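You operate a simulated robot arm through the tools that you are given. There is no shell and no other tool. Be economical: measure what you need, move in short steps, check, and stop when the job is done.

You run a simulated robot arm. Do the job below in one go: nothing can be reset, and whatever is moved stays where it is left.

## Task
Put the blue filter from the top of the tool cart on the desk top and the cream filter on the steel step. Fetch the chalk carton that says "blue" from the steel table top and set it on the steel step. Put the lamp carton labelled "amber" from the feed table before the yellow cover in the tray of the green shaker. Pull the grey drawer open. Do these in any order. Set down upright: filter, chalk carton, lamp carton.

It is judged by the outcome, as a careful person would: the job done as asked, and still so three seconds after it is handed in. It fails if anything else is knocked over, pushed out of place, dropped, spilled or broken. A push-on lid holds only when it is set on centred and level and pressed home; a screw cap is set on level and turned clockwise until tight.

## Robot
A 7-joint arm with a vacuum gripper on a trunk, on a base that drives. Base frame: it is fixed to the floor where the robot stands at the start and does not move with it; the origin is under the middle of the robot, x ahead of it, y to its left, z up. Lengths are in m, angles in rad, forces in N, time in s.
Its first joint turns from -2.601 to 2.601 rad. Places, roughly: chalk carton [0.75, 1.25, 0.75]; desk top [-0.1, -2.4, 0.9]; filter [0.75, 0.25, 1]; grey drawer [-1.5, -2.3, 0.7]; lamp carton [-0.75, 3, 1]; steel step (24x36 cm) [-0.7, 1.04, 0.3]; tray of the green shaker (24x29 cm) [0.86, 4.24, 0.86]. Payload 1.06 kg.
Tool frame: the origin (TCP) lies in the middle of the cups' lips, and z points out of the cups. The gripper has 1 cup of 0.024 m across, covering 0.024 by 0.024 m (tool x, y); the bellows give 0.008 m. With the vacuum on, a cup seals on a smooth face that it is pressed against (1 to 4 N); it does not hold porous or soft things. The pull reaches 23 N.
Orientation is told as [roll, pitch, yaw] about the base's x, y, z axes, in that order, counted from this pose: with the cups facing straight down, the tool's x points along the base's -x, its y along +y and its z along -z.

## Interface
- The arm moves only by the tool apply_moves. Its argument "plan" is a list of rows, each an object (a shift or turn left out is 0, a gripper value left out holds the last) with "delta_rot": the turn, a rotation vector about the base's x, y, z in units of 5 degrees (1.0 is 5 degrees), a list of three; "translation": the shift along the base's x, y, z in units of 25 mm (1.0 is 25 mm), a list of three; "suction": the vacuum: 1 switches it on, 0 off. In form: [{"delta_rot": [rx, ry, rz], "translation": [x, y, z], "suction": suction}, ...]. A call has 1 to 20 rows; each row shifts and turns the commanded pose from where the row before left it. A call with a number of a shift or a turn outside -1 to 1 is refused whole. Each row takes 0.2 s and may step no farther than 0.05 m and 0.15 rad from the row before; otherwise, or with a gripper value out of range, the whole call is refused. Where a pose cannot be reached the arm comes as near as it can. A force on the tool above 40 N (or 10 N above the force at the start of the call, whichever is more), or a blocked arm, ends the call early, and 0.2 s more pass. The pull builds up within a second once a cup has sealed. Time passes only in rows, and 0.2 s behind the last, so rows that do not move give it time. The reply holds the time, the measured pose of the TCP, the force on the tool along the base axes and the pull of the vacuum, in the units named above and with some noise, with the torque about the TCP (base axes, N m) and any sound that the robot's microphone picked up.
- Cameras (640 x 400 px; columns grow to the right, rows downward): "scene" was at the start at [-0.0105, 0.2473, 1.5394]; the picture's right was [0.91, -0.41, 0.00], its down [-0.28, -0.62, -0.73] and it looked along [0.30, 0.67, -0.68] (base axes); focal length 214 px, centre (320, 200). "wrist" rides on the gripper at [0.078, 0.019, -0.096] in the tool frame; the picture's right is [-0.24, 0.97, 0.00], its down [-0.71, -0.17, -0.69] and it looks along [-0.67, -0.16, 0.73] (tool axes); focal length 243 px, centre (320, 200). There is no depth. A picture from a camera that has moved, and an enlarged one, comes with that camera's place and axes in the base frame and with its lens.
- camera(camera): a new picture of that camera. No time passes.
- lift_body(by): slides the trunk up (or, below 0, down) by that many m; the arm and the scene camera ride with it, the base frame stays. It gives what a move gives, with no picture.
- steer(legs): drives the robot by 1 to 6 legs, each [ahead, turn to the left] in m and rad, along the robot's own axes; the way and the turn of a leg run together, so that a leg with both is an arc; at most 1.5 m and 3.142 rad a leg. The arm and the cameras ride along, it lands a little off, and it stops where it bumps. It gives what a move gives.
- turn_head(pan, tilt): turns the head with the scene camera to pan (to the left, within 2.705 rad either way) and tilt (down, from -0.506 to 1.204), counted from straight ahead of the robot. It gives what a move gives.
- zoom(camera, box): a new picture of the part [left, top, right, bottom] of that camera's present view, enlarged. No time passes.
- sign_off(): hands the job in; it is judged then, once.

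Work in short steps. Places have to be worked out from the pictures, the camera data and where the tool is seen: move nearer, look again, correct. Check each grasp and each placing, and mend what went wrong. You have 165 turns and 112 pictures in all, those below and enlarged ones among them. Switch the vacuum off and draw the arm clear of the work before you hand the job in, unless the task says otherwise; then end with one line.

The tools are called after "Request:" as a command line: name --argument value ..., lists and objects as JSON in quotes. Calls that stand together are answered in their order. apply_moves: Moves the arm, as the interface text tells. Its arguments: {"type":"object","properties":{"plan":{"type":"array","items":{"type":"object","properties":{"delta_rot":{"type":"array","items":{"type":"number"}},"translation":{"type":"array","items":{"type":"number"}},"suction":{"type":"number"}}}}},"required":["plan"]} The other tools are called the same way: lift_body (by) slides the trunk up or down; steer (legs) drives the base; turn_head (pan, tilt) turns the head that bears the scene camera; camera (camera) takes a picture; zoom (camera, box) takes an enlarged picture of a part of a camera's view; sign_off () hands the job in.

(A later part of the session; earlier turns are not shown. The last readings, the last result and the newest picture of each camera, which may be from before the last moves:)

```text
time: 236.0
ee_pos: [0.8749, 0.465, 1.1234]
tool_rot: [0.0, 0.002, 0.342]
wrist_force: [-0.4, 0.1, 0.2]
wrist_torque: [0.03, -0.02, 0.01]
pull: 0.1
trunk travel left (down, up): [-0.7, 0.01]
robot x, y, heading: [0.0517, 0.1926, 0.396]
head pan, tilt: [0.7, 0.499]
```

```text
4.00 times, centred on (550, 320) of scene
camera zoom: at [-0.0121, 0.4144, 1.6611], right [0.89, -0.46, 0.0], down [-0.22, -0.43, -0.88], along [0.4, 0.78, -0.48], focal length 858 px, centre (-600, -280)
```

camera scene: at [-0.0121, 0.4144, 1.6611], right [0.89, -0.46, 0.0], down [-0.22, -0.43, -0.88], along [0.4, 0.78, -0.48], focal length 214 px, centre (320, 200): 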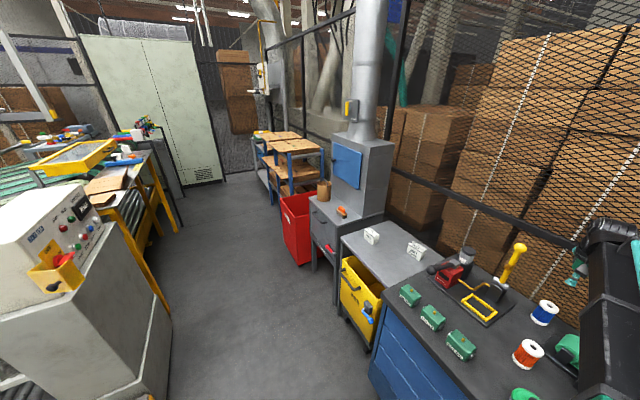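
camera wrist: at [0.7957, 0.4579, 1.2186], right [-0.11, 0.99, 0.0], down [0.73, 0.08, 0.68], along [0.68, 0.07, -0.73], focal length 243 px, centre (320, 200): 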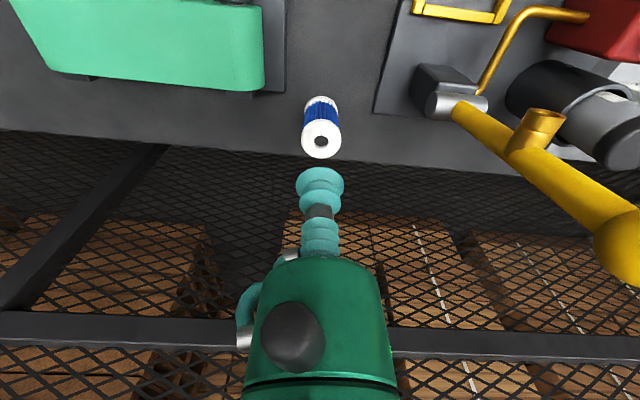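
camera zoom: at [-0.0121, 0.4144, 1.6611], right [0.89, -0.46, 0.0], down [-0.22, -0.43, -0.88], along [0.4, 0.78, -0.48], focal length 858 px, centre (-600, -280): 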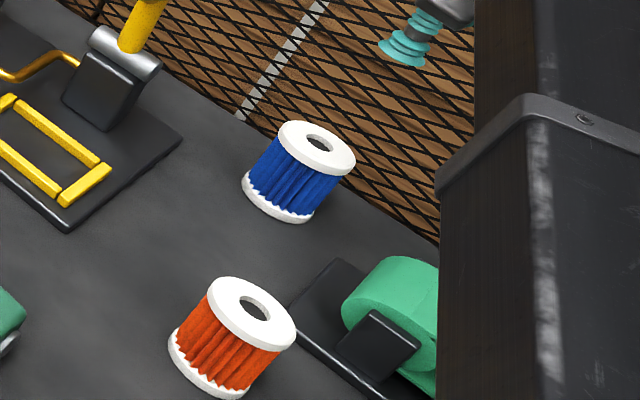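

Top centre re-estimated at (0.939, 0.473, 0.963); cap Ø ~44 mm with a Ø ~17 mm hole, so the cup must be centred so its lip rings the hole. Move above and look again.

Request:
apply_moves --plan '[{"translation": [1, 0.1, -0.9]}, {"translation": [1, 0.1, -1]}, {"translation": [0.55, 0.1, -1]}, {"translation": [0, 0, -1]}, {"translation": [0, 0, -0.8]}, {}]'

Request:
zoom --camera "wrist" --box '[240, 60, 400, 220]'

Request:
zoom --camera "scene" --box '[500, 270, 640, 370]'

```text
time: 237.4
ee_pos: [0.9381, 0.4729, 1.0049]
tool_rot: [0.001, 0.003, 0.344]
wrist_force: [-1.1, 0.7, 0.5]
wrist_torque: [-0.01, -0.03, -0.01]
pull: 0.1
trunk travel left (down, up): [-0.7, 0.01]
robot x, y, heading: [0.0493, 0.1935, 0.4]
head pan, tilt: [0.7, 0.499]
```

```text
2.50 times, centred on (320, 140) of wrist
camera zoom: at [0.8585, 0.4652, 1.1004], right [-0.11, 0.99, 0.0], down [0.73, 0.08, 0.68], along [0.68, 0.07, -0.73], focal length 606 px, centre (320, 350)
```

zoom: 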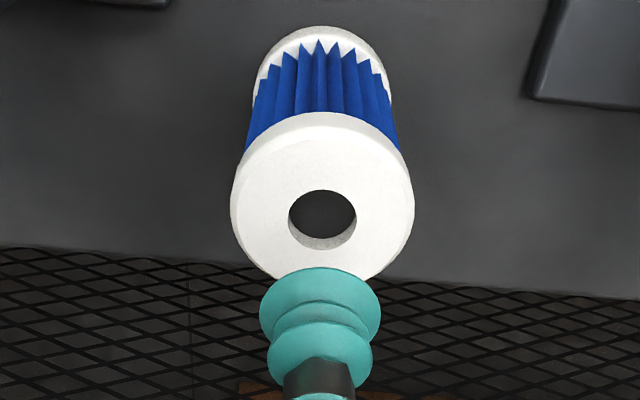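

```text
4.00 times, centred on (570, 320) of scene
camera zoom: at [-0.0121, 0.4144, 1.6611], right [0.89, -0.46, 0.0], down [-0.22, -0.43, -0.88], along [0.4, 0.78, -0.48], focal length 858 px, centre (-680, -280)
```

zoom: 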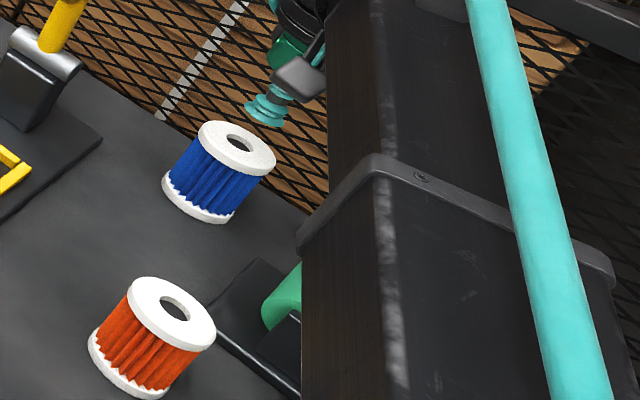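

Alignment looks good. Descend to ~10 mm above and check again.

Request:
apply_moves --plan '[{"translation": [0, 0, -0.6]}, {"translation": [0, 0, -0.5]}, {}]'

Request:
zoom --camera "wrist" --box '[260, 110, 380, 210]'

Request:
zoom --camera "scene" --box '[520, 280, 600, 340]'

```text
time: 238.2
ee_pos: [0.938, 0.4738, 0.9784]
tool_rot: [0.002, 0.001, 0.344]
wrist_force: [-1.0, -0.1, -1.3]
wrist_torque: [0.0, 0.04, 0.03]
pull: 0.1
trunk travel left (down, up): [-0.7, 0.01]
robot x, y, heading: [0.0547, 0.191, 0.392]
head pan, tilt: [0.7, 0.499]
```

```text
4.00 times, centred on (320, 160) of wrist
camera zoom: at [0.8594, 0.4657, 1.0741], right [-0.11, 0.99, 0.0], down [0.73, 0.08, 0.68], along [0.68, 0.07, -0.73], focal length 970 px, centre (320, 360)
```

zoom: 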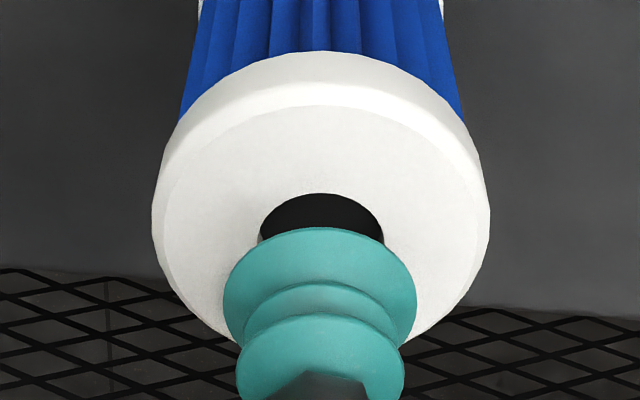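

```text
6.67 times, centred on (560, 310) of scene
camera zoom: at [-0.0121, 0.4144, 1.6611], right [0.89, -0.46, 0.0], down [-0.22, -0.43, -0.88], along [0.4, 0.78, -0.48], focal length 1430 px, centre (-1280, -533)
```

zoom: 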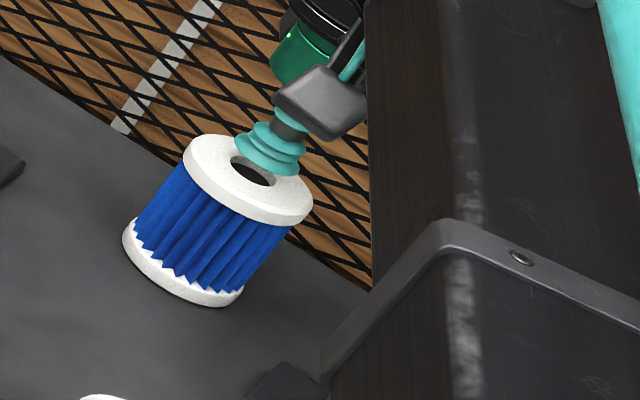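

Lip is centred on the hole within ~1 mm. Press down with vacuum on.

Request:
apply_moves --plan '[{"translation": [0, 0, -0.3], "suction": 1}, {"translation": [0, 0, -0.2]}, {"translation": [0, 0, -0.1]}, {}, {}]'

```text
time: 239.4
ee_pos: [0.9392, 0.4739, 0.9641]
tool_rot: [0.001, 0.001, 0.342]
wrist_force: [-0.2, 0.2, 3.8]
wrist_torque: [-0.02, 0.01, -0.02]
pull: 23.2
trunk travel left (down, up): [-0.7, 0.01]
robot x, y, heading: [0.0547, 0.1931, 0.395]
head pan, tilt: [0.7, 0.499]
```

Sealed with full pull. Lift and retract.

Request:
apply_moves --plan '[{"translation": [0, 0, 0.3]}, {"translation": [0, 0, 0.6]}, {"translation": [0, 0, 1]}, {"translation": [0, 0, 1]}, {"translation": [0, 0, 1]}, {"translation": [0, 0, 1]}, {"translation": [-0.6, -0.1, 1]}, {"translation": [-1, -0.3, 1]}, {"translation": [-1, -0.3, 1]}, {"translation": [-1, -0.3, 1]}, {"translation": [-1, -0.3, 0.5]}, {"translation": [-1, -0.3, 0]}, {"translation": [-1, -0.3, 0]}, {"translation": [-1, -0.3, 0]}, {"translation": [-1, -0.3, 0]}, {"translation": [-1, -0.3, 0]}, {"translation": [-1, -0.3, 0]}, {}]'

Request:
camera --camera "wrist"

```text
time: 243.2
ee_pos: [0.6742, 0.3956, 1.1975]
tool_rot: [0.001, 0.002, 0.343]
wrist_force: [0.1, -0.3, -1.2]
wrist_torque: [-0.02, 0.02, 0.02]
pull: 22.9
trunk travel left (down, up): [-0.7, 0.01]
robot x, y, heading: [0.0514, 0.1916, 0.39]
head pan, tilt: [0.7, 0.499]
```

```text
43 pictures are left
camera wrist: at [0.5952, 0.3876, 1.2932], right [-0.11, 0.99, 0.0], down [0.73, 0.08, 0.68], along [0.68, 0.07, -0.73], focal length 243 px, centre (320, 200)
```

wrist: 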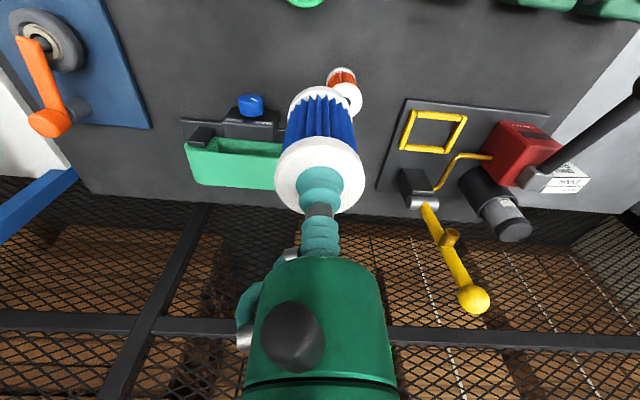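

Blue filter is held. Turn counter-clockwise (away from the rack) to face south, then look.

Request:
steer --legs '[[0, 2.2], [0, 2.1]]'

Request:
turn_head --pan 0.0 --tilt 0.55

Request:
camera --camera "scene"

```text
time: 253.9
ee_pos: [0.0111, -0.46, 1.198]
tool_rot: [0.0, 0.002, -1.607]
wrist_force: [-1.0, 0.1, -0.6]
wrist_torque: [-0.02, 0.0, 0.01]
pull: 22.9
trunk travel left (down, up): [-0.7, 0.01]
robot x, y, heading: [0.0482, 0.1921, -1.553]
head pan, tilt: [0.7, 0.499]
```

```text
time: 254.9
ee_pos: [0.0118, -0.4604, 1.1974]
tool_rot: [0.0, 0.003, -1.606]
wrist_force: [0.3, 0.6, -1.2]
wrist_torque: [0.01, -0.02, -0.04]
pull: 22.7
trunk travel left (down, up): [-0.7, 0.01]
robot x, y, heading: [0.0529, 0.1907, -1.552]
head pan, tilt: [0.0, 0.55]
```

```text
42 pictures are left
camera scene: at [0.2243, 0.1518, 1.6565], right [-1.0, -0.02, 0.0], down [-0.01, 0.52, -0.85], along [0.01, -0.85, -0.52], focal length 214 px, centre (320, 200)
```

scene: 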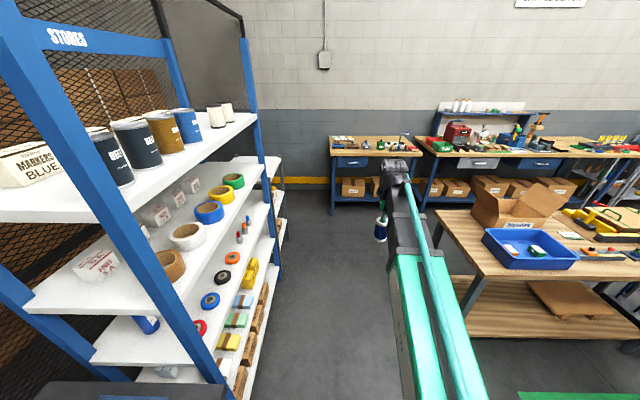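

Desk is the far bench with the blue drawer; the grey drawer is in the bench right of it. Drive south 1.2 m and look again.

Request:
steer --legs '[[1.2, 0]]'

Request:
camera --camera "scene"

```text
time: 261.2
ee_pos: [0.0395, -1.6937, 1.1976]
tool_rot: [0.0, 0.004, -1.598]
wrist_force: [-0.1, -0.6, -2.2]
wrist_torque: [0.03, 0.01, -0.03]
pull: 23.1
trunk travel left (down, up): [-0.7, 0.01]
robot x, y, heading: [0.0778, -1.0444, -1.546]
head pan, tilt: [0.0, 0.55]
```

```text
41 pictures are left
camera scene: at [0.2485, -1.0811, 1.6565], right [-1.0, -0.02, 0.0], down [-0.01, 0.52, -0.85], along [0.02, -0.85, -0.52], focal length 214 px, centre (320, 200)
```

scene: 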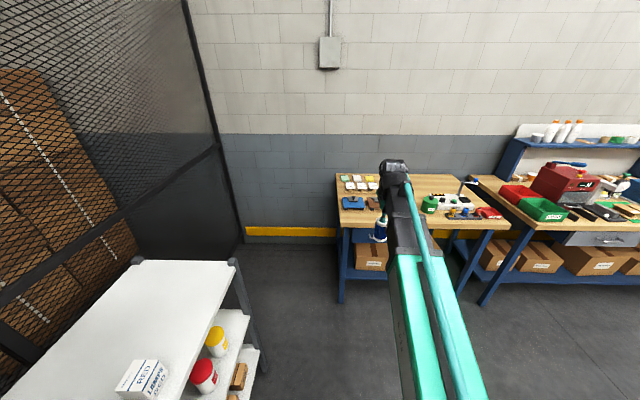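

Request:
zoom --camera "scene" --box '[325, 160, 525, 240]'

Request:
camera --camera "wrist"

```text
3.20 times, centred on (425, 200) of scene
camera zoom: at [0.2485, -1.0811, 1.6565], right [-1.0, -0.02, 0.0], down [-0.01, 0.52, -0.85], along [0.02, -0.85, -0.52], focal length 686 px, centre (-16, 200)
```

zoom: 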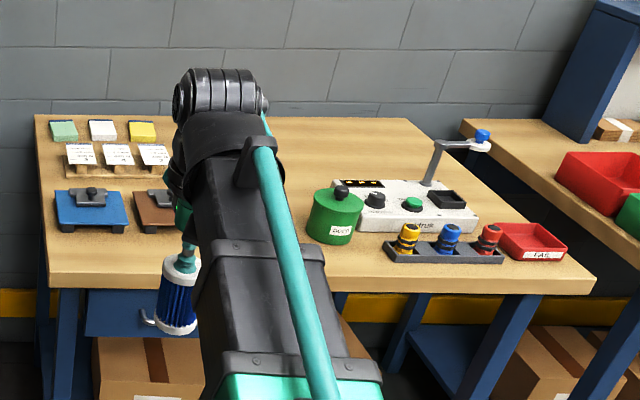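

```text
39 pictures are left
camera wrist: at [0.0616, -1.6161, 1.2931], right [0.96, -0.26, 0.0], down [-0.19, -0.7, 0.68], along [-0.18, -0.66, -0.73], focal length 243 px, centre (320, 200)
```

wrist: 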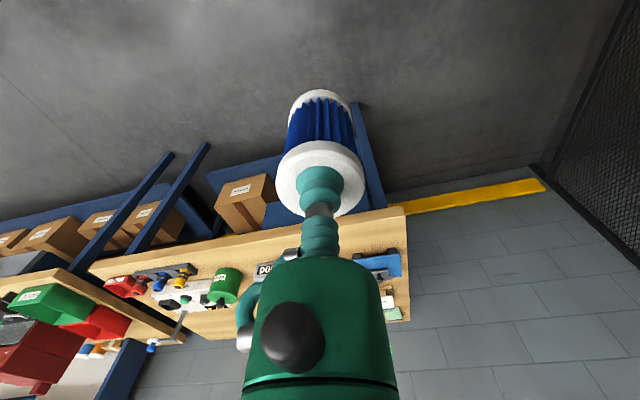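

Some item sits behind the arm on the desk. Turn slightly left to unblock the view.

Request:
steer --legs '[[0.2, 0], [0, 0.45]]'

Request:
turn_head --pan -0.55 --tilt 0.65

Request:
camera --camera "scene"

```text
time: 264.1
ee_pos: [0.3298, -1.847, 1.1978]
tool_rot: [0.0, 0.003, -1.151]
wrist_force: [0.2, 0.9, -1.8]
wrist_torque: [0.01, 0.02, 0.01]
pull: 23.2
trunk travel left (down, up): [-0.7, 0.01]
robot x, y, heading: [0.0811, -1.2387, -1.102]
head pan, tilt: [0.0, 0.55]
```

```text
time: 265.1
ee_pos: [0.3314, -1.8469, 1.1972]
tool_rot: [-0.002, 0.002, -1.151]
wrist_force: [0.3, -0.2, -1.8]
wrist_torque: [0.01, -0.02, 0.02]
pull: 23.0
trunk travel left (down, up): [-0.7, 0.01]
robot x, y, heading: [0.0853, -1.2418, -1.1]
head pan, tilt: [-0.55, 0.649]
```

```text
38 pictures are left
camera scene: at [0.2065, -1.2107, 1.6477], right [-1.0, 0.08, 0.0], down [0.05, 0.6, -0.8], along [-0.06, -0.79, -0.6], focal length 214 px, centre (320, 200)
```

scene: 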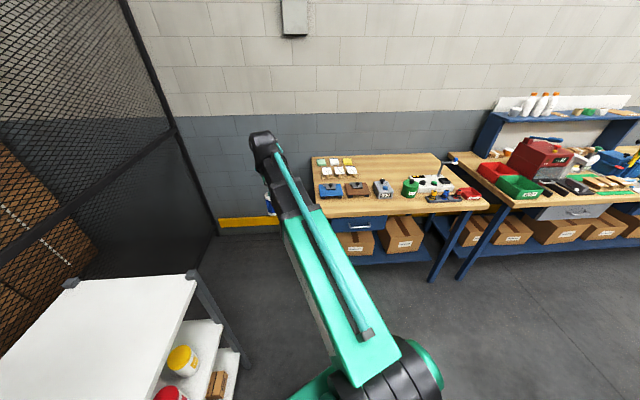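

Request:
zoom --camera "scene" --box '[300, 145, 500, 235]'

Request:
zoom --camera "scene" --box '[460, 130, 640, 270]'

```text
3.20 times, centred on (400, 190) of scene
camera zoom: at [0.2065, -1.2107, 1.6477], right [-1.0, 0.08, 0.0], down [0.05, 0.6, -0.8], along [-0.06, -0.79, -0.6], focal length 686 px, centre (64, 232)
```

zoom: 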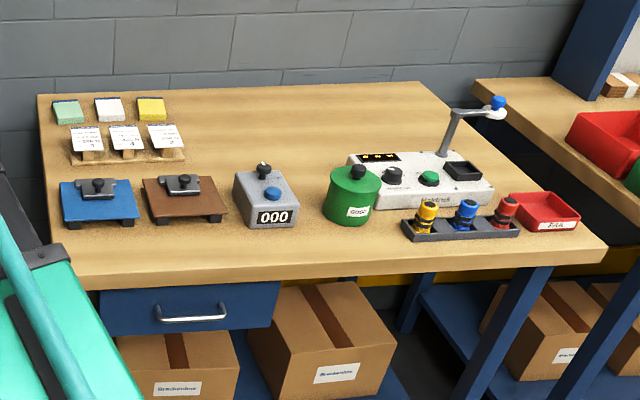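

```text
2.86 times, centred on (550, 200) of scene
camera zoom: at [0.2065, -1.2107, 1.6477], right [-1.0, 0.08, 0.0], down [0.05, 0.6, -0.8], along [-0.06, -0.79, -0.6], focal length 613 px, centre (-337, 200)
```

zoom: 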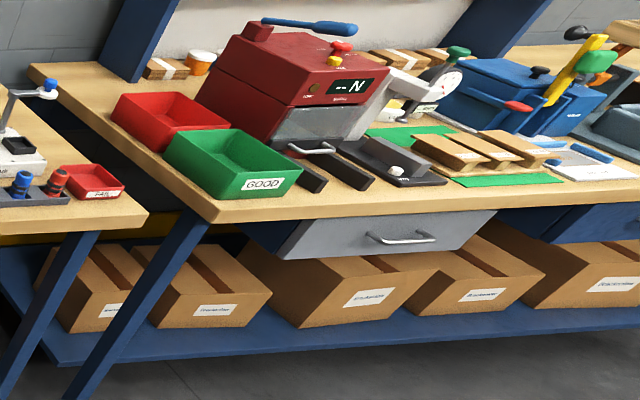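

Free strip in front of the brown clamp: place at about (-0.03, -2.125) (front edge y≈−2.06, clamp feet y≈−2.21). Turn back right and check with the wrist camera.

Request:
steer --legs '[[0, -0.55]]'

Request:
apply_moves --plan '[{"translation": [0, -1, -0.3]}, {"translation": [0, -1, -0.3]}, {"translation": [0, -1, -0.4]}, {"translation": [0, -1, -0.5]}, {"translation": [0, -1, -0.5]}, {"translation": [0, -1, -0.5]}, {}]'

Request:
camera --camera "wrist"

Request:
camera --camera "scene"

```text
time: 267.0
ee_pos: [-0.0235, -1.8882, 1.1962]
tool_rot: [0.0, 0.003, -1.704]
wrist_force: [0.5, 1.3, -2.2]
wrist_torque: [0.02, -0.03, 0.04]
pull: 23.1
trunk travel left (down, up): [-0.7, 0.01]
robot x, y, heading: [0.0822, -1.2419, -1.654]
head pan, tilt: [-0.55, 0.649]
```

```text
time: 268.6
ee_pos: [-0.0229, -2.0387, 1.1349]
tool_rot: [-0.002, 0.001, -1.704]
wrist_force: [0.1, 0.0, -0.9]
wrist_torque: [-0.01, -0.03, -0.01]
pull: 22.7
trunk travel left (down, up): [-0.7, 0.01]
robot x, y, heading: [0.0778, -1.2431, -1.652]
head pan, tilt: [-0.55, 0.649]
```

```text
35 pictures are left
camera wrist: at [0.0073, -1.963, 1.2307], right [0.93, -0.36, 0.0], down [-0.26, -0.68, 0.68], along [-0.25, -0.64, -0.73], focal length 243 px, centre (320, 200)
```

wrist: 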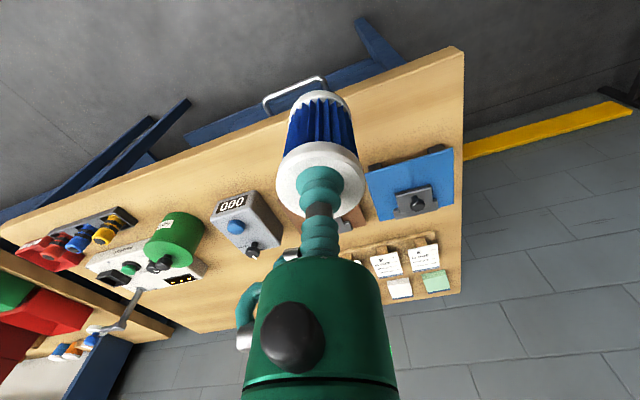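

```text
34 pictures are left
camera scene: at [0.2041, -1.2802, 1.6477], right [-0.81, 0.59, 0.0], down [0.36, 0.49, -0.8], along [-0.47, -0.64, -0.6], focal length 214 px, centre (320, 200)
```

scene: 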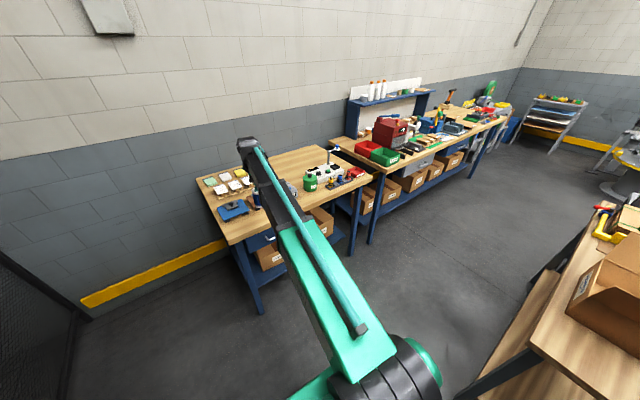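

Desk front edge y≈−2.08 under the tool. Move to y≈−2.13 and lower to z≈1.03.

Request:
apply_moves --plan '[{"translation": [0, -1, -0.5]}, {"translation": [0, -1, -0.5]}, {"translation": [0, -1, -0.5]}, {"translation": [0, -0.7, -0.7]}, {"translation": [0, 0, -0.9]}, {"translation": [0, 0, -0.9]}, {}]'

Request:
camera --camera "wrist"

Request:
zoom --camera "scene" --box '[190, 160, 310, 250]'

```text
time: 270.2
ee_pos: [-0.0228, -2.1296, 1.036]
tool_rot: [0.001, 0.001, -1.704]
wrist_force: [0.5, -0.1, -1.0]
wrist_torque: [0.03, -0.01, 0.01]
pull: 22.9
trunk travel left (down, up): [-0.7, 0.01]
robot x, y, heading: [0.0827, -1.2395, -1.652]
head pan, tilt: [-0.55, 0.649]
```

```text
33 pictures are left
camera wrist: at [0.0073, -2.054, 1.1305], right [0.93, -0.36, 0.0], down [-0.26, -0.68, 0.68], along [-0.25, -0.64, -0.73], focal length 243 px, centre (320, 200)
```

wrist: 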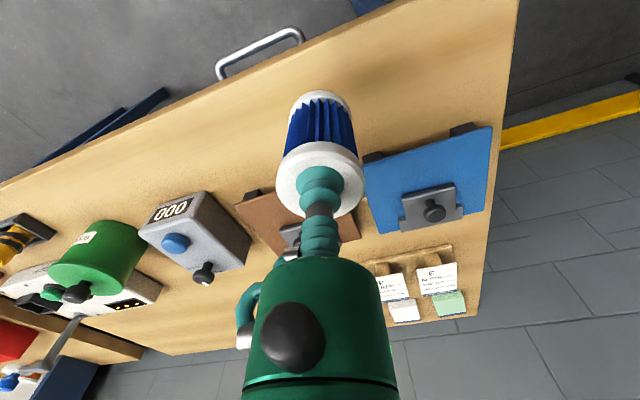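

```text
4.44 times, centred on (250, 205) of scene
camera zoom: at [0.2041, -1.2803, 1.6477], right [-0.81, 0.59, 0.0], down [0.36, 0.49, -0.8], along [-0.47, -0.64, -0.6], focal length 953 px, centre (631, 178)
```

zoom: 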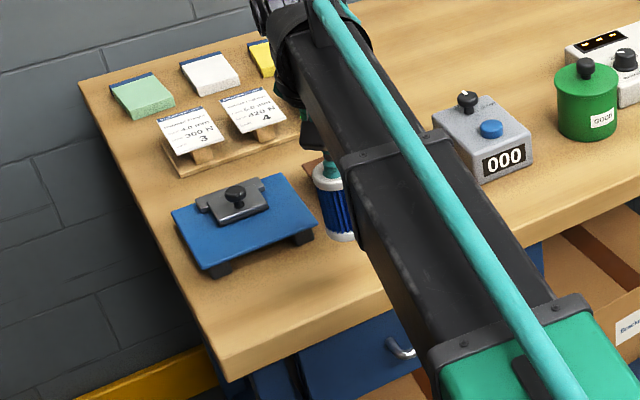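

Spot beneath is clear of edge and clamp. Descend slowly.

Request:
apply_moves --plan '[{"translation": [0, 0, -0.6]}, {"translation": [0, 0, -0.4]}, {"translation": [0, 0, -0.3]}, {"translation": [0, 0, -0.2]}, {"translation": [0, 0, -0.2]}, {}]'

```text
time: 271.6
ee_pos: [-0.0218, -2.1303, 0.9906]
tool_rot: [0.001, 0.002, -1.703]
wrist_force: [-0.2, 0.4, -1.4]
wrist_torque: [0.01, 0.01, -0.03]
pull: 23.0
trunk travel left (down, up): [-0.7, 0.01]
robot x, y, heading: [0.0824, -1.2437, -1.652]
head pan, tilt: [-0.55, 0.649]
```

Request:
apply_moves --plan '[{"translation": [0, 0, -0.2]}, {"translation": [0, 0, -0.15]}, {"translation": [0, 0, -0.15]}, {}]'

Request:
camera --camera "wrist"

```text
time: 272.6
ee_pos: [-0.0225, -2.1308, 0.9809]
tool_rot: [0.001, 0.002, -1.703]
wrist_force: [-0.2, 0.1, -1.7]
wrist_torque: [-0.01, -0.01, 0.01]
pull: 23.4
trunk travel left (down, up): [-0.7, 0.01]
robot x, y, heading: [0.0783, -1.2395, -1.65]
head pan, tilt: [-0.55, 0.649]
```

```text
31 pictures are left
camera wrist: at [0.007, -2.0552, 1.0757], right [0.93, -0.36, 0.0], down [-0.26, -0.68, 0.68], along [-0.25, -0.64, -0.73], focal length 243 px, centre (320, 200)
```

wrist: 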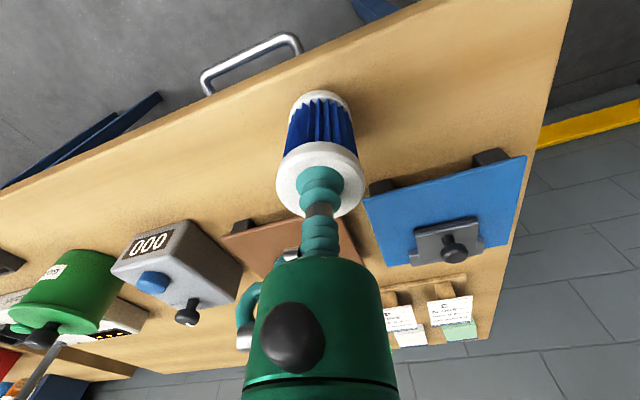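

Request:
apply_moves --plan '[{"translation": [0, 0, -0.15]}, {"translation": [0, 0, -0.15]}, {"translation": [0, 0, -0.15]}, {}]'

```text
time: 273.6
ee_pos: [-0.0235, -2.13, 0.9677]
tool_rot: [-0.002, 0.001, -1.703]
wrist_force: [0.1, -0.1, -0.8]
wrist_torque: [0.01, 0.0, 0.03]
pull: 23.2
trunk travel left (down, up): [-0.7, 0.01]
robot x, y, heading: [0.0814, -1.2417, -1.656]
head pan, tilt: [-0.55, 0.649]
```

Request:
apply_moves --plan '[{"translation": [0, 0, -0.15]}, {"translation": [0, 0, -0.15]}, {}]'

Request:
camera --camera "wrist"

```text
time: 274.4
ee_pos: [-0.0229, -2.1298, 0.9617]
tool_rot: [-0.001, -0.001, -1.703]
wrist_force: [-1.4, -3.3, 15.9]
wrist_torque: [-0.02, 0.01, -0.02]
pull: 23.3
trunk travel left (down, up): [-0.7, 0.01]
robot x, y, heading: [0.0832, -1.2431, -1.654]
head pan, tilt: [-0.55, 0.649]
```

```text
30 pictures are left
camera wrist: at [0.007, -2.0538, 1.0582], right [0.93, -0.36, 0.0], down [-0.26, -0.68, 0.69], along [-0.25, -0.64, -0.73], focal length 243 px, centre (320, 200)
```

wrist: 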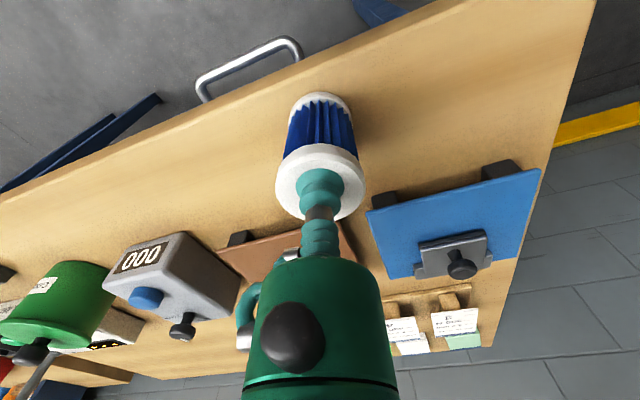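

Touchdown (15.9 N). Release, then rise.

Request:
apply_moves --plan '[{"translation": [0, 0, 0.1], "suction": 0}, {}, {}, {}, {"translation": [0, 0, 0.2]}, {"translation": [0, 0, 0.4]}, {"translation": [0, 0, 1]}, {"translation": [0, 0, 1]}, {"translation": [0, 0, 1]}, {"translation": [0, 0, 1]}, {"translation": [0, 1, 1]}, {"translation": [0, 1, 1]}, {"translation": [0, 1, 1]}, {"translation": [0, 1, 0]}, {"translation": [0, 1, 0]}, {"translation": [0, 1, 0]}, {"translation": [0, 1, 0]}, {"translation": [0, 1, 0]}, {}]'

Request:
camera --camera "wrist"

```text
time: 278.4
ee_pos: [-0.0235, -1.9296, 1.1539]
tool_rot: [0.001, 0.003, -1.704]
wrist_force: [-0.6, -0.3, -1.3]
wrist_torque: [0.03, 0.0, -0.03]
pull: 0.1
trunk travel left (down, up): [-0.7, 0.01]
robot x, y, heading: [0.0831, -1.2434, -1.649]
head pan, tilt: [-0.55, 0.649]
```

```text
29 pictures are left
camera wrist: at [0.0064, -1.8546, 1.2491], right [0.93, -0.36, 0.0], down [-0.26, -0.68, 0.68], along [-0.25, -0.64, -0.73], focal length 243 px, centre (320, 200)
```

wrist: 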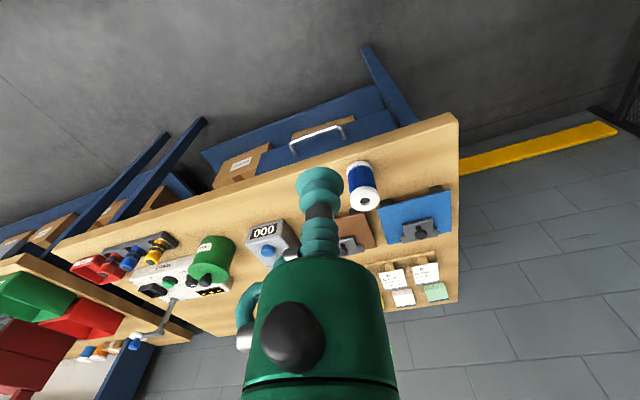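

Filter stands free on the desk. Now the grey drawer: drive west along the aisle to about (-0.95, -1.5) and look.

Request:
steer --legs '[[0, -1.25], [1.05, 0]]'

Request:
turn_head --pan 0.9 --tilt 0.7

Request:
camera --camera "scene"

```text
time: 286.8
ee_pos: [-1.5995, -1.5582, 1.1537]
tool_rot: [0.0, 0.002, -2.985]
wrist_force: [0.5, 0.2, -0.5]
wrist_torque: [0.0, -0.02, 0.01]
pull: 0.0
trunk travel left (down, up): [-0.7, 0.01]
robot x, y, heading: [-0.908, -1.4612, -2.932]
head pan, tilt: [-0.55, 0.649]
```

```text
time: 288.3
ee_pos: [-1.5986, -1.5578, 1.1532]
tool_rot: [0.0, 0.002, -2.985]
wrist_force: [0.0, 0.1, -0.3]
wrist_torque: [-0.02, -0.02, -0.01]
pull: 0.1
trunk travel left (down, up): [-0.7, 0.01]
robot x, y, heading: [-0.9084, -1.4621, -2.937]
head pan, tilt: [0.901, 0.7]
```

```text
28 pictures are left
camera scene: at [-0.8682, -1.6935, 1.6433], right [-0.9, 0.45, 0.0], down [0.29, 0.58, -0.76], along [-0.34, -0.68, -0.64], focal length 214 px, centre (320, 200)
```

scene: 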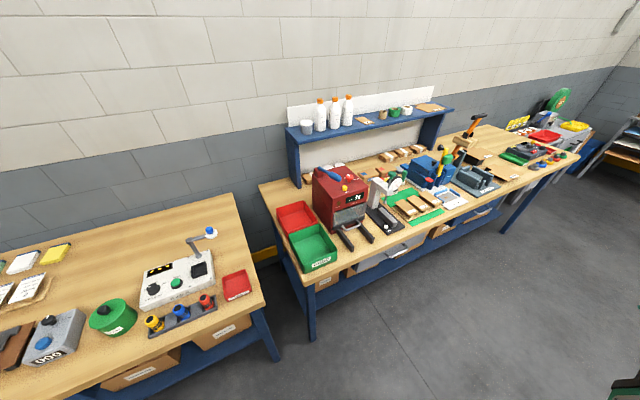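

Request:
zoom --camera "scene" --box '[300, 200, 500, 320]'

```text
3.20 times, centred on (400, 260) of scene
camera zoom: at [-0.8682, -1.6935, 1.6433], right [-0.9, 0.45, 0.0], down [0.29, 0.58, -0.76], along [-0.34, -0.68, -0.64], focal length 686 px, centre (64, 8)
```

zoom: 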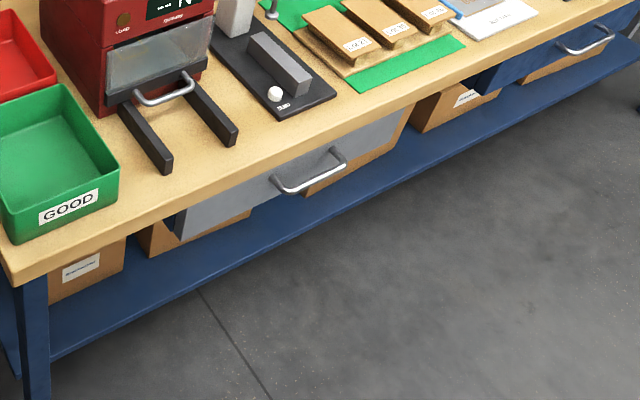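

Handle bar at ≈(-1.48, -2.08, 0.775), drawer face x −1.27…−1.73, y≈−2.11. I'll suck onto the face beside the handle with the tool horizontal. Turn left and lower the trunk first.

Request:
steer --legs '[[0, 0.6]]'

Request:
lift_body --by -0.25

Request:
apply_moves --plan '[{"delta_rot": [-1, 0, 0]}, {"delta_rot": [-1, 0, 0]}, {"delta_rot": [-1, 0, 0]}, {"delta_rot": [-1, 0, 0]}, {"delta_rot": [-1, 0, 0]}, {"delta_rot": [-1, 0, 0]}, {"delta_rot": [-1, 0, 0]}, {"delta_rot": [-1, 0, 0]}, {"delta_rot": [-1, 0, 0]}, {"delta_rot": [-1, 0, 0]}, {}]'

Request:
turn_head --pan 0.3 --tilt 0.9

Request:
camera --camera "scene"

```text
time: 290.4
ee_pos: [-1.4282, -1.9255, 1.1531]
tool_rot: [-0.001, 0.0, -2.391]
wrist_force: [-0.5, 0.0, 0.1]
wrist_torque: [0.04, 0.0, -0.02]
pull: 0.0
trunk travel left (down, up): [-0.7, 0.01]
robot x, y, heading: [-0.9102, -1.4593, -2.34]
head pan, tilt: [0.901, 0.7]
```

```text
time: 292.9
ee_pos: [-1.4277, -1.9249, 0.9041]
tool_rot: [0.0, 0.001, -2.391]
wrist_force: [0.3, -0.1, -0.3]
wrist_torque: [0.03, 0.02, -0.03]
pull: 0.1
trunk travel left (down, up): [-0.45, 0.26]
robot x, y, heading: [-0.9112, -1.4615, -2.342]
head pan, tilt: [0.901, 0.7]
```

```text
time: 295.4
ee_pos: [-1.4275, -1.9263, 0.9031]
tool_rot: [0.717, -0.55, -2.601]
wrist_force: [-0.6, -0.2, 0.1]
wrist_torque: [0.0, 0.01, -0.02]
pull: 0.1
trunk travel left (down, up): [-0.45, 0.26]
robot x, y, heading: [-0.9115, -1.4604, -2.337]
head pan, tilt: [0.901, 0.7]
```

```text
time: 296.4
ee_pos: [-1.4269, -1.9262, 0.9043]
tool_rot: [0.716, -0.547, -2.601]
wrist_force: [-0.7, -0.3, 0.1]
wrist_torque: [0.0, 0.02, -0.01]
pull: 0.1
trunk travel left (down, up): [-0.45, 0.26]
robot x, y, heading: [-0.9087, -1.4594, -2.337]
head pan, tilt: [0.3, 0.901]
```

```text
26 pictures are left
camera scene: at [-0.7902, -1.6137, 1.3772], right [-0.89, 0.45, 0.0], down [0.35, 0.7, -0.62], along [-0.28, -0.55, -0.78], focal length 214 px, centre (320, 200)
```

scene: 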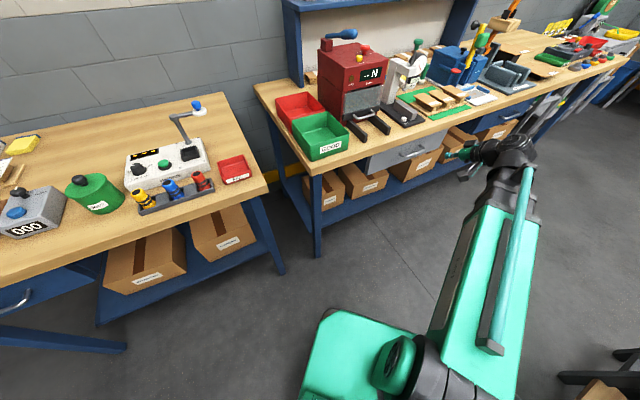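

Rotation works. Finish the turn to horizontal while lowering to z≈0.79 and shifting to x≈−1.36.

Request:
apply_moves --plan '[{"delta_rot": [-1, 0, 0], "translation": [0.3, 0, -0.6]}, {"delta_rot": [-1, 0, 0], "translation": [0.3, 0, -0.6]}, {"delta_rot": [-1, 0, 0], "translation": [0.3, 0, -0.6]}, {"delta_rot": [-1, 0, 0], "translation": [0.3, 0, -0.6]}, {"delta_rot": [-1, 0, 0], "translation": [0.3, 0, -0.6]}, {"delta_rot": [-1, 0, 0], "translation": [0.3, 0, -0.6]}, {"delta_rot": [-1, 0, 0], "translation": [0.3, 0, -0.5]}, {"delta_rot": [-1, 0, 0], "translation": [0.3, 0, -0.5]}, {}]'

Request:
camera --camera "wrist"

Request:
camera --camera "scene"

```text
time: 298.4
ee_pos: [-1.3673, -1.9251, 0.7882]
tool_rot: [1.569, -0.751, -3.14]
wrist_force: [-0.3, -0.1, 0.6]
wrist_torque: [0.02, 0.01, -0.02]
pull: 0.0
trunk travel left (down, up): [-0.45, 0.26]
robot x, y, heading: [-0.9113, -1.4611, -2.34]
head pan, tilt: [0.3, 0.901]
```

```text
25 pictures are left
camera wrist: at [-1.2968, -1.8299, 0.7489], right [0.49, 0.0, 0.87], down [-0.64, 0.68, 0.36], along [-0.6, -0.73, 0.34], focal length 243 px, centre (320, 200)
```

wrist: 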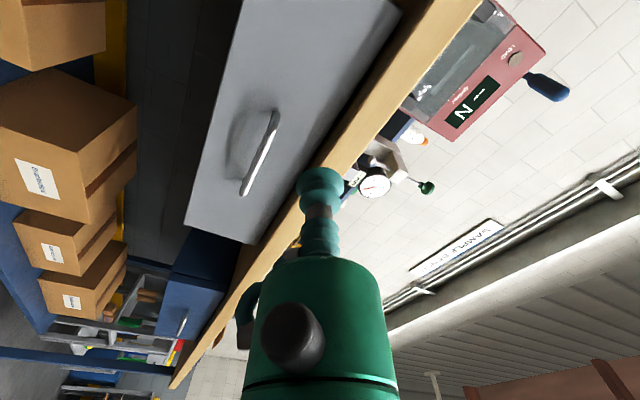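

```text
24 pictures are left
camera scene: at [-0.7903, -1.6137, 1.3772], right [-0.89, 0.45, 0.0], down [0.35, 0.7, -0.62], along [-0.28, -0.55, -0.78], focal length 214 px, centre (320, 200)
```

scene: 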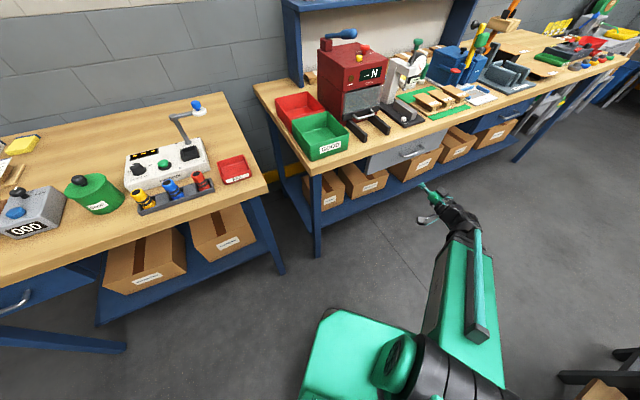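

Tool is horizontal facing the drawer. Face spans z 0.695–0.827; handle ends at x≈−1.41. Approach at (-1.355, z 0.768).

Request:
apply_moves --plan '[{"translation": [0.25, -1, -0.4]}, {"translation": [0.25, -1, -0.4]}, {"translation": [0, -1, 0]}, {"translation": [0, -1, 0]}, {"translation": [0, -1, 0]}, {"translation": [0, -0.6, 0]}, {}]'

Request:
camera --camera "wrist"

```text
time: 299.9
ee_pos: [-1.3559, -2.0675, 0.7675]
tool_rot: [1.566, -0.75, -3.138]
wrist_force: [-0.2, -0.1, -1.0]
wrist_torque: [-0.05, 0.0, 0.01]
pull: 0.0
trunk travel left (down, up): [-0.45, 0.26]
robot x, y, heading: [-0.9097, -1.4613, -2.342]
head pan, tilt: [0.3, 0.901]
```

```text
23 pictures are left
camera wrist: at [-1.2854, -1.9709, 0.7278], right [0.49, 0.0, 0.87], down [-0.64, 0.68, 0.36], along [-0.6, -0.73, 0.33], focal length 243 px, centre (320, 200)
```

wrist: 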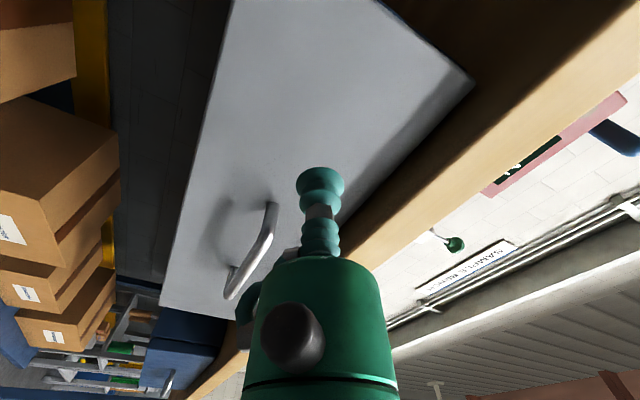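

Request:
apply_moves --plan '[{"translation": [0, -0.4, 0], "suction": 1}, {"translation": [0, -0.4, 0]}, {"translation": [0, -0.2, 0]}, {"translation": [0, -0.2, 0]}, {"translation": [0, -0.2, 0]}, {}]'

```text
time: 301.4
ee_pos: [-1.3548, -2.1002, 0.7677]
tool_rot: [1.569, -0.749, -3.137]
wrist_force: [0.2, 0.5, -0.3]
wrist_torque: [0.01, 0.0, 0.02]
pull: 0.0
trunk travel left (down, up): [-0.45, 0.26]
robot x, y, heading: [-0.9137, -1.4591, -2.343]
head pan, tilt: [0.3, 0.901]
```

Request:
apply_moves --plan '[{"translation": [0, -0.2, 0]}, {"translation": [0, -0.2, 0]}, {"translation": [0, -0.2, 0]}, {}]'

Request:
camera --camera "wrist"

```text
time: 302.4
ee_pos: [-1.3568, -2.1161, 0.7684]
tool_rot: [1.566, -0.75, -3.141]
wrist_force: [-0.2, 0.2, -0.4]
wrist_torque: [0.0, -0.01, 0.03]
pull: 0.0
trunk travel left (down, up): [-0.45, 0.26]
robot x, y, heading: [-0.9045, -1.4635, -2.341]
head pan, tilt: [0.3, 0.901]
```

```text
22 pictures are left
camera wrist: at [-1.2849, -2.0202, 0.7285], right [0.49, 0.0, 0.87], down [-0.64, 0.68, 0.36], along [-0.6, -0.73, 0.33], focal length 243 px, centre (320, 200)
```

wrist: 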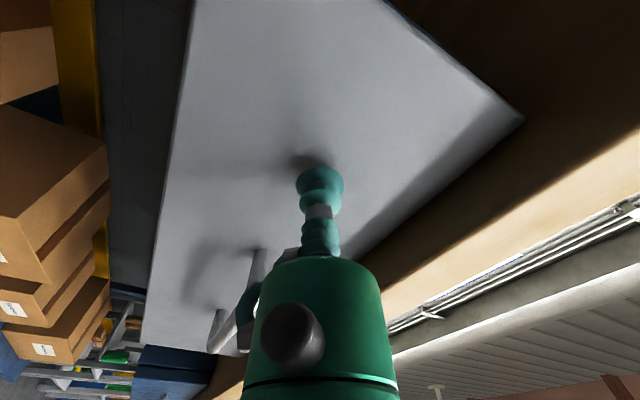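

Close; shift 20 mm away from the handle for hose clearance and continue to contact.

Request:
apply_moves --plan '[{"translation": [0.8, 0, 0]}, {"translation": [0, -0.15, 0]}, {"translation": [0, -0.15, 0]}, {"translation": [0, -0.15, 0]}, {}]'

```text
time: 303.6
ee_pos: [-1.3355, -2.1271, 0.7675]
tool_rot: [1.568, -0.752, -3.141]
wrist_force: [0.6, 16.6, -5.1]
wrist_torque: [-0.04, 0.04, 0.0]
pull: 22.4
trunk travel left (down, up): [-0.45, 0.26]
robot x, y, heading: [-0.9117, -1.4556, -2.341]
head pan, tilt: [0.3, 0.901]
```

Sealed on the drawer front. Pull gently in +y.

Request:
apply_moves --plan '[{}, {"translation": [0, 0.3, 0]}, {"translation": [0, 0.3, 0]}, {"translation": [0, 0.3, 0]}, {"translation": [0, 0.3, 0]}, {"translation": [0, 0.3, 0]}, {"translation": [0, 0.3, 0]}, {}]'

Request:
camera --camera "scene"

```text
time: 305.4
ee_pos: [-1.3365, -2.0834, 0.769]
tool_rot: [1.568, -0.75, -3.139]
wrist_force: [-3.0, 0.0, -3.9]
wrist_torque: [-0.04, 0.16, -0.04]
pull: 22.9
trunk travel left (down, up): [-0.45, 0.26]
robot x, y, heading: [-0.9097, -1.461, -2.341]
head pan, tilt: [0.3, 0.901]
```

```text
21 pictures are left
camera scene: at [-0.7907, -1.6137, 1.3772], right [-0.89, 0.45, 0.0], down [0.35, 0.7, -0.62], along [-0.28, -0.55, -0.78], focal length 214 px, centre (320, 200)
```

scene: 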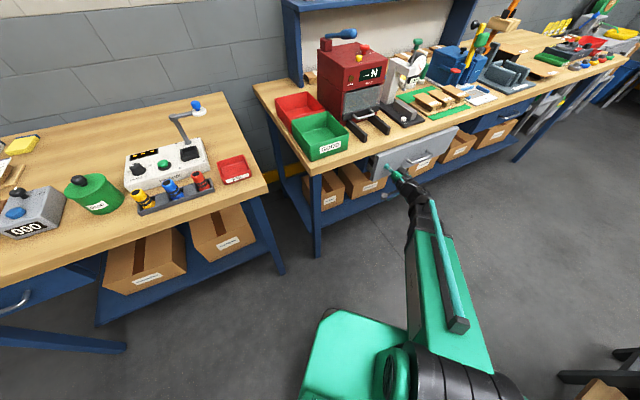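

It is coming out (~44 mm). Continue pulling.

Request:
apply_moves --plan '[{"translation": [0, 0.4, 0]}, {"translation": [0, 0.4, 0]}, {"translation": [0, 0.4, 0]}, {"translation": [0, 0.4, 0]}, {"translation": [0, 0.4, 0]}, {"translation": [0, 0.4, 0]}, {"translation": [0, 0.4, 0]}, {"translation": [0, 0.4, 0]}, {"translation": [0, 0.4, 0]}, {"translation": [0, 0.4, 0]}, {}]'

Request:
camera --camera "scene"

```text
time: 307.8
ee_pos: [-1.3362, -1.9808, 0.7686]
tool_rot: [1.566, -0.751, -3.136]
wrist_force: [0.6, 1.0, -9.2]
wrist_torque: [-0.08, -0.02, -0.01]
pull: 23.4
trunk travel left (down, up): [-0.45, 0.26]
robot x, y, heading: [-0.9122, -1.4605, -2.339]
head pan, tilt: [0.3, 0.901]
```

```text
20 pictures are left
camera scene: at [-0.7906, -1.6139, 1.3771], right [-0.89, 0.45, 0.0], down [0.35, 0.7, -0.62], along [-0.28, -0.55, -0.78], focal length 214 px, centre (320, 200)
```

scene: 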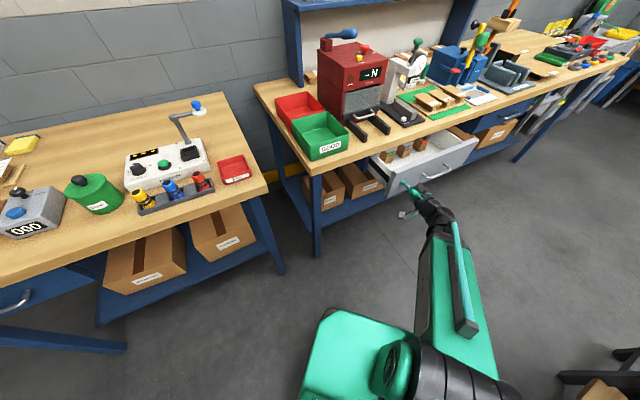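

Drawer is open ~0.145 m. Pull another ~0.1 m.

Request:
apply_moves --plan '[{"translation": [0, 0.4, 0]}, {"translation": [0, 0.4, 0]}, {"translation": [0, 0.4, 0]}, {"translation": [0, 0.4, 0]}, {"translation": [0, 0.4, 0]}, {"translation": [0, 0.4, 0]}, {"translation": [0, 0.4, 0]}, {"translation": [0, 0.4, 0]}, {"translation": [0, 0.4, 0]}, {}]'

Request:
camera --camera "scene"

```text
time: 309.9
ee_pos: [-1.3442, -1.8971, 0.7651]
tool_rot: [1.568, -0.751, -3.138]
wrist_force: [7.5, -0.8, 3.9]
wrist_torque: [-0.01, 0.04, -0.09]
pull: 22.9
out of reach, approached as far as the arm can: row 8, 9
trunk travel left (down, up): [-0.45, 0.26]
robot x, y, heading: [-0.9113, -1.4594, -2.344]
head pan, tilt: [0.3, 0.901]
```

```text
19 pictures are left
camera scene: at [-0.7895, -1.6133, 1.3772], right [-0.89, 0.45, 0.0], down [0.35, 0.7, -0.62], along [-0.28, -0.55, -0.78], focal length 214 px, centre (320, 200)
```

scene: 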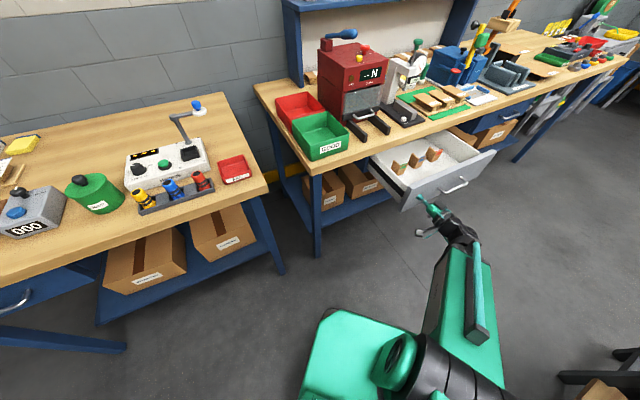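

Open ~0.23 m. To be sure it's well open, I'll release, back the robot a little, re-grip, and pull the rest.

Request:
apply_moves --plan '[{"suction": 0}, {}, {}, {}, {}]'

Request:
steer --legs '[[-0.17, 0]]'

Request:
camera --camera "scene"

```text
time: 311.1
ee_pos: [-1.3435, -1.8969, 0.7643]
tool_rot: [1.568, -0.751, -3.137]
wrist_force: [1.1, 0.9, -0.4]
wrist_torque: [-0.02, -0.01, 0.0]
pull: 0.2
trunk travel left (down, up): [-0.45, 0.26]
robot x, y, heading: [-0.9102, -1.4597, -2.339]
head pan, tilt: [0.3, 0.901]
```

```text
time: 312.6
ee_pos: [-1.2402, -1.8656, 0.7647]
tool_rot: [1.567, -0.75, -3.072]
wrist_force: [-0.1, -1.5, 1.2]
wrist_torque: [-0.03, 0.0, -0.06]
pull: 0.0
trunk travel left (down, up): [-0.45, 0.26]
robot x, y, heading: [-0.8055, -1.4272, -2.145]
head pan, tilt: [0.3, 0.901]
stopped in leg 1: the robot was blocked; the commanded pose is now the measured one
```

```text
18 pictures are left
camera scene: at [-0.656, -1.5562, 1.377], right [-0.96, 0.27, 0.0], down [0.21, 0.76, -0.62], along [-0.17, -0.6, -0.78], focal length 214 px, centre (320, 200)
```

scene: 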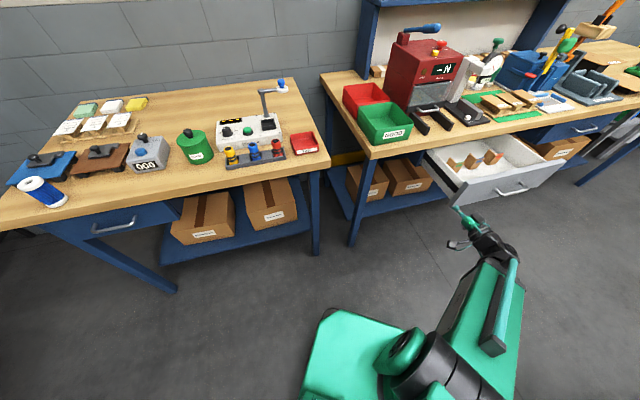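

The base bumped something behind it. Check the blue filter and what's behind.

Request:
zoom --camera "scene" --box '[0, 140, 120, 220]'

Request:
turn_head --pan -2.4 --tilt 0.8

Request:
camera --camera "scene"

```text
5.00 times, centred on (60, 180) of scene
camera zoom: at [-0.656, -1.5562, 1.377], right [-0.96, 0.27, 0.0], down [0.21, 0.76, -0.62], along [-0.17, -0.6, -0.78], focal length 1072 px, centre (1620, 300)
```

zoom: 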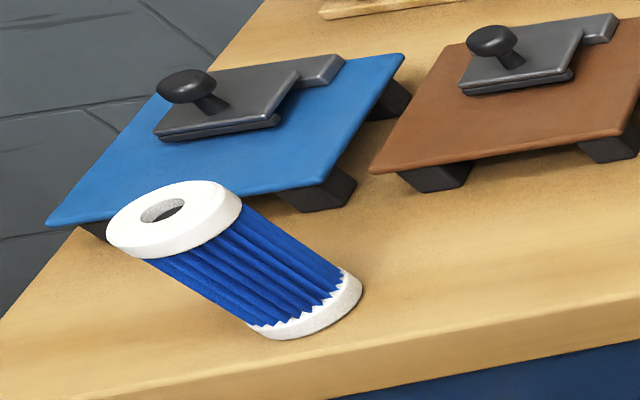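

```text
time: 315.0
ee_pos: [-1.2377, -1.866, 0.7649]
tool_rot: [1.569, -0.751, -3.07]
wrist_force: [-0.6, 0.2, 0.0]
wrist_torque: [0.03, -0.01, -0.01]
pull: 0.0
trunk travel left (down, up): [-0.45, 0.26]
robot x, y, heading: [-0.8034, -1.4302, -2.141]
head pan, tilt: [-2.4, 0.799]
```

```text
16 pictures are left
camera scene: at [-0.6501, -1.4033, 1.3851], right [0.99, 0.17, 0.0], down [0.12, -0.71, -0.7], along [-0.12, 0.69, -0.72], focal length 214 px, centre (320, 200)
```

scene: 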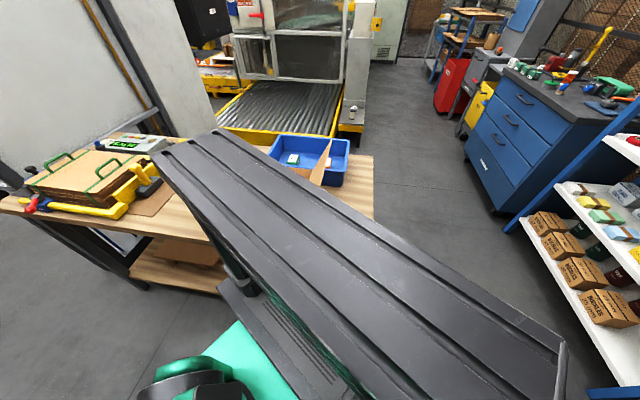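

The filter is upright (only perspective lean) and the bench behind deflected the base; nothing looks upset. From here the arm has room: realign yaw, move to x≈−1.34, and re-grip the drawer front.

Request:
apply_moves --plan '[{"translation": [0, 0.6, 0]}, {"delta_rot": [0, 0, -0.77], "translation": [-1, 0, 0]}, {"translation": [-1, 0, 0]}, {"translation": [-1, 0, 0]}, {"translation": [-1, 0, 0]}, {}]'

Request:
camera --camera "wrist"

```text
time: 316.4
ee_pos: [-1.3393, -1.8522, 0.7629]
tool_rot: [1.568, -0.75, -3.139]
wrist_force: [0.7, -0.3, 0.7]
wrist_torque: [0.03, -0.02, 0.0]
pull: 0.2
trunk travel left (down, up): [-0.45, 0.26]
robot x, y, heading: [-0.8062, -1.4303, -2.144]
head pan, tilt: [-2.4, 0.799]
```

```text
15 pictures are left
camera wrist: at [-1.2693, -1.7552, 0.724], right [0.49, 0.0, 0.87], down [-0.64, 0.68, 0.36], along [-0.6, -0.73, 0.33], focal length 243 px, centre (320, 200)
```

wrist: 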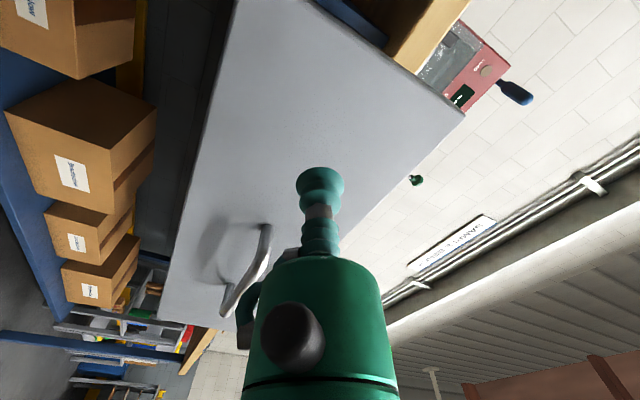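

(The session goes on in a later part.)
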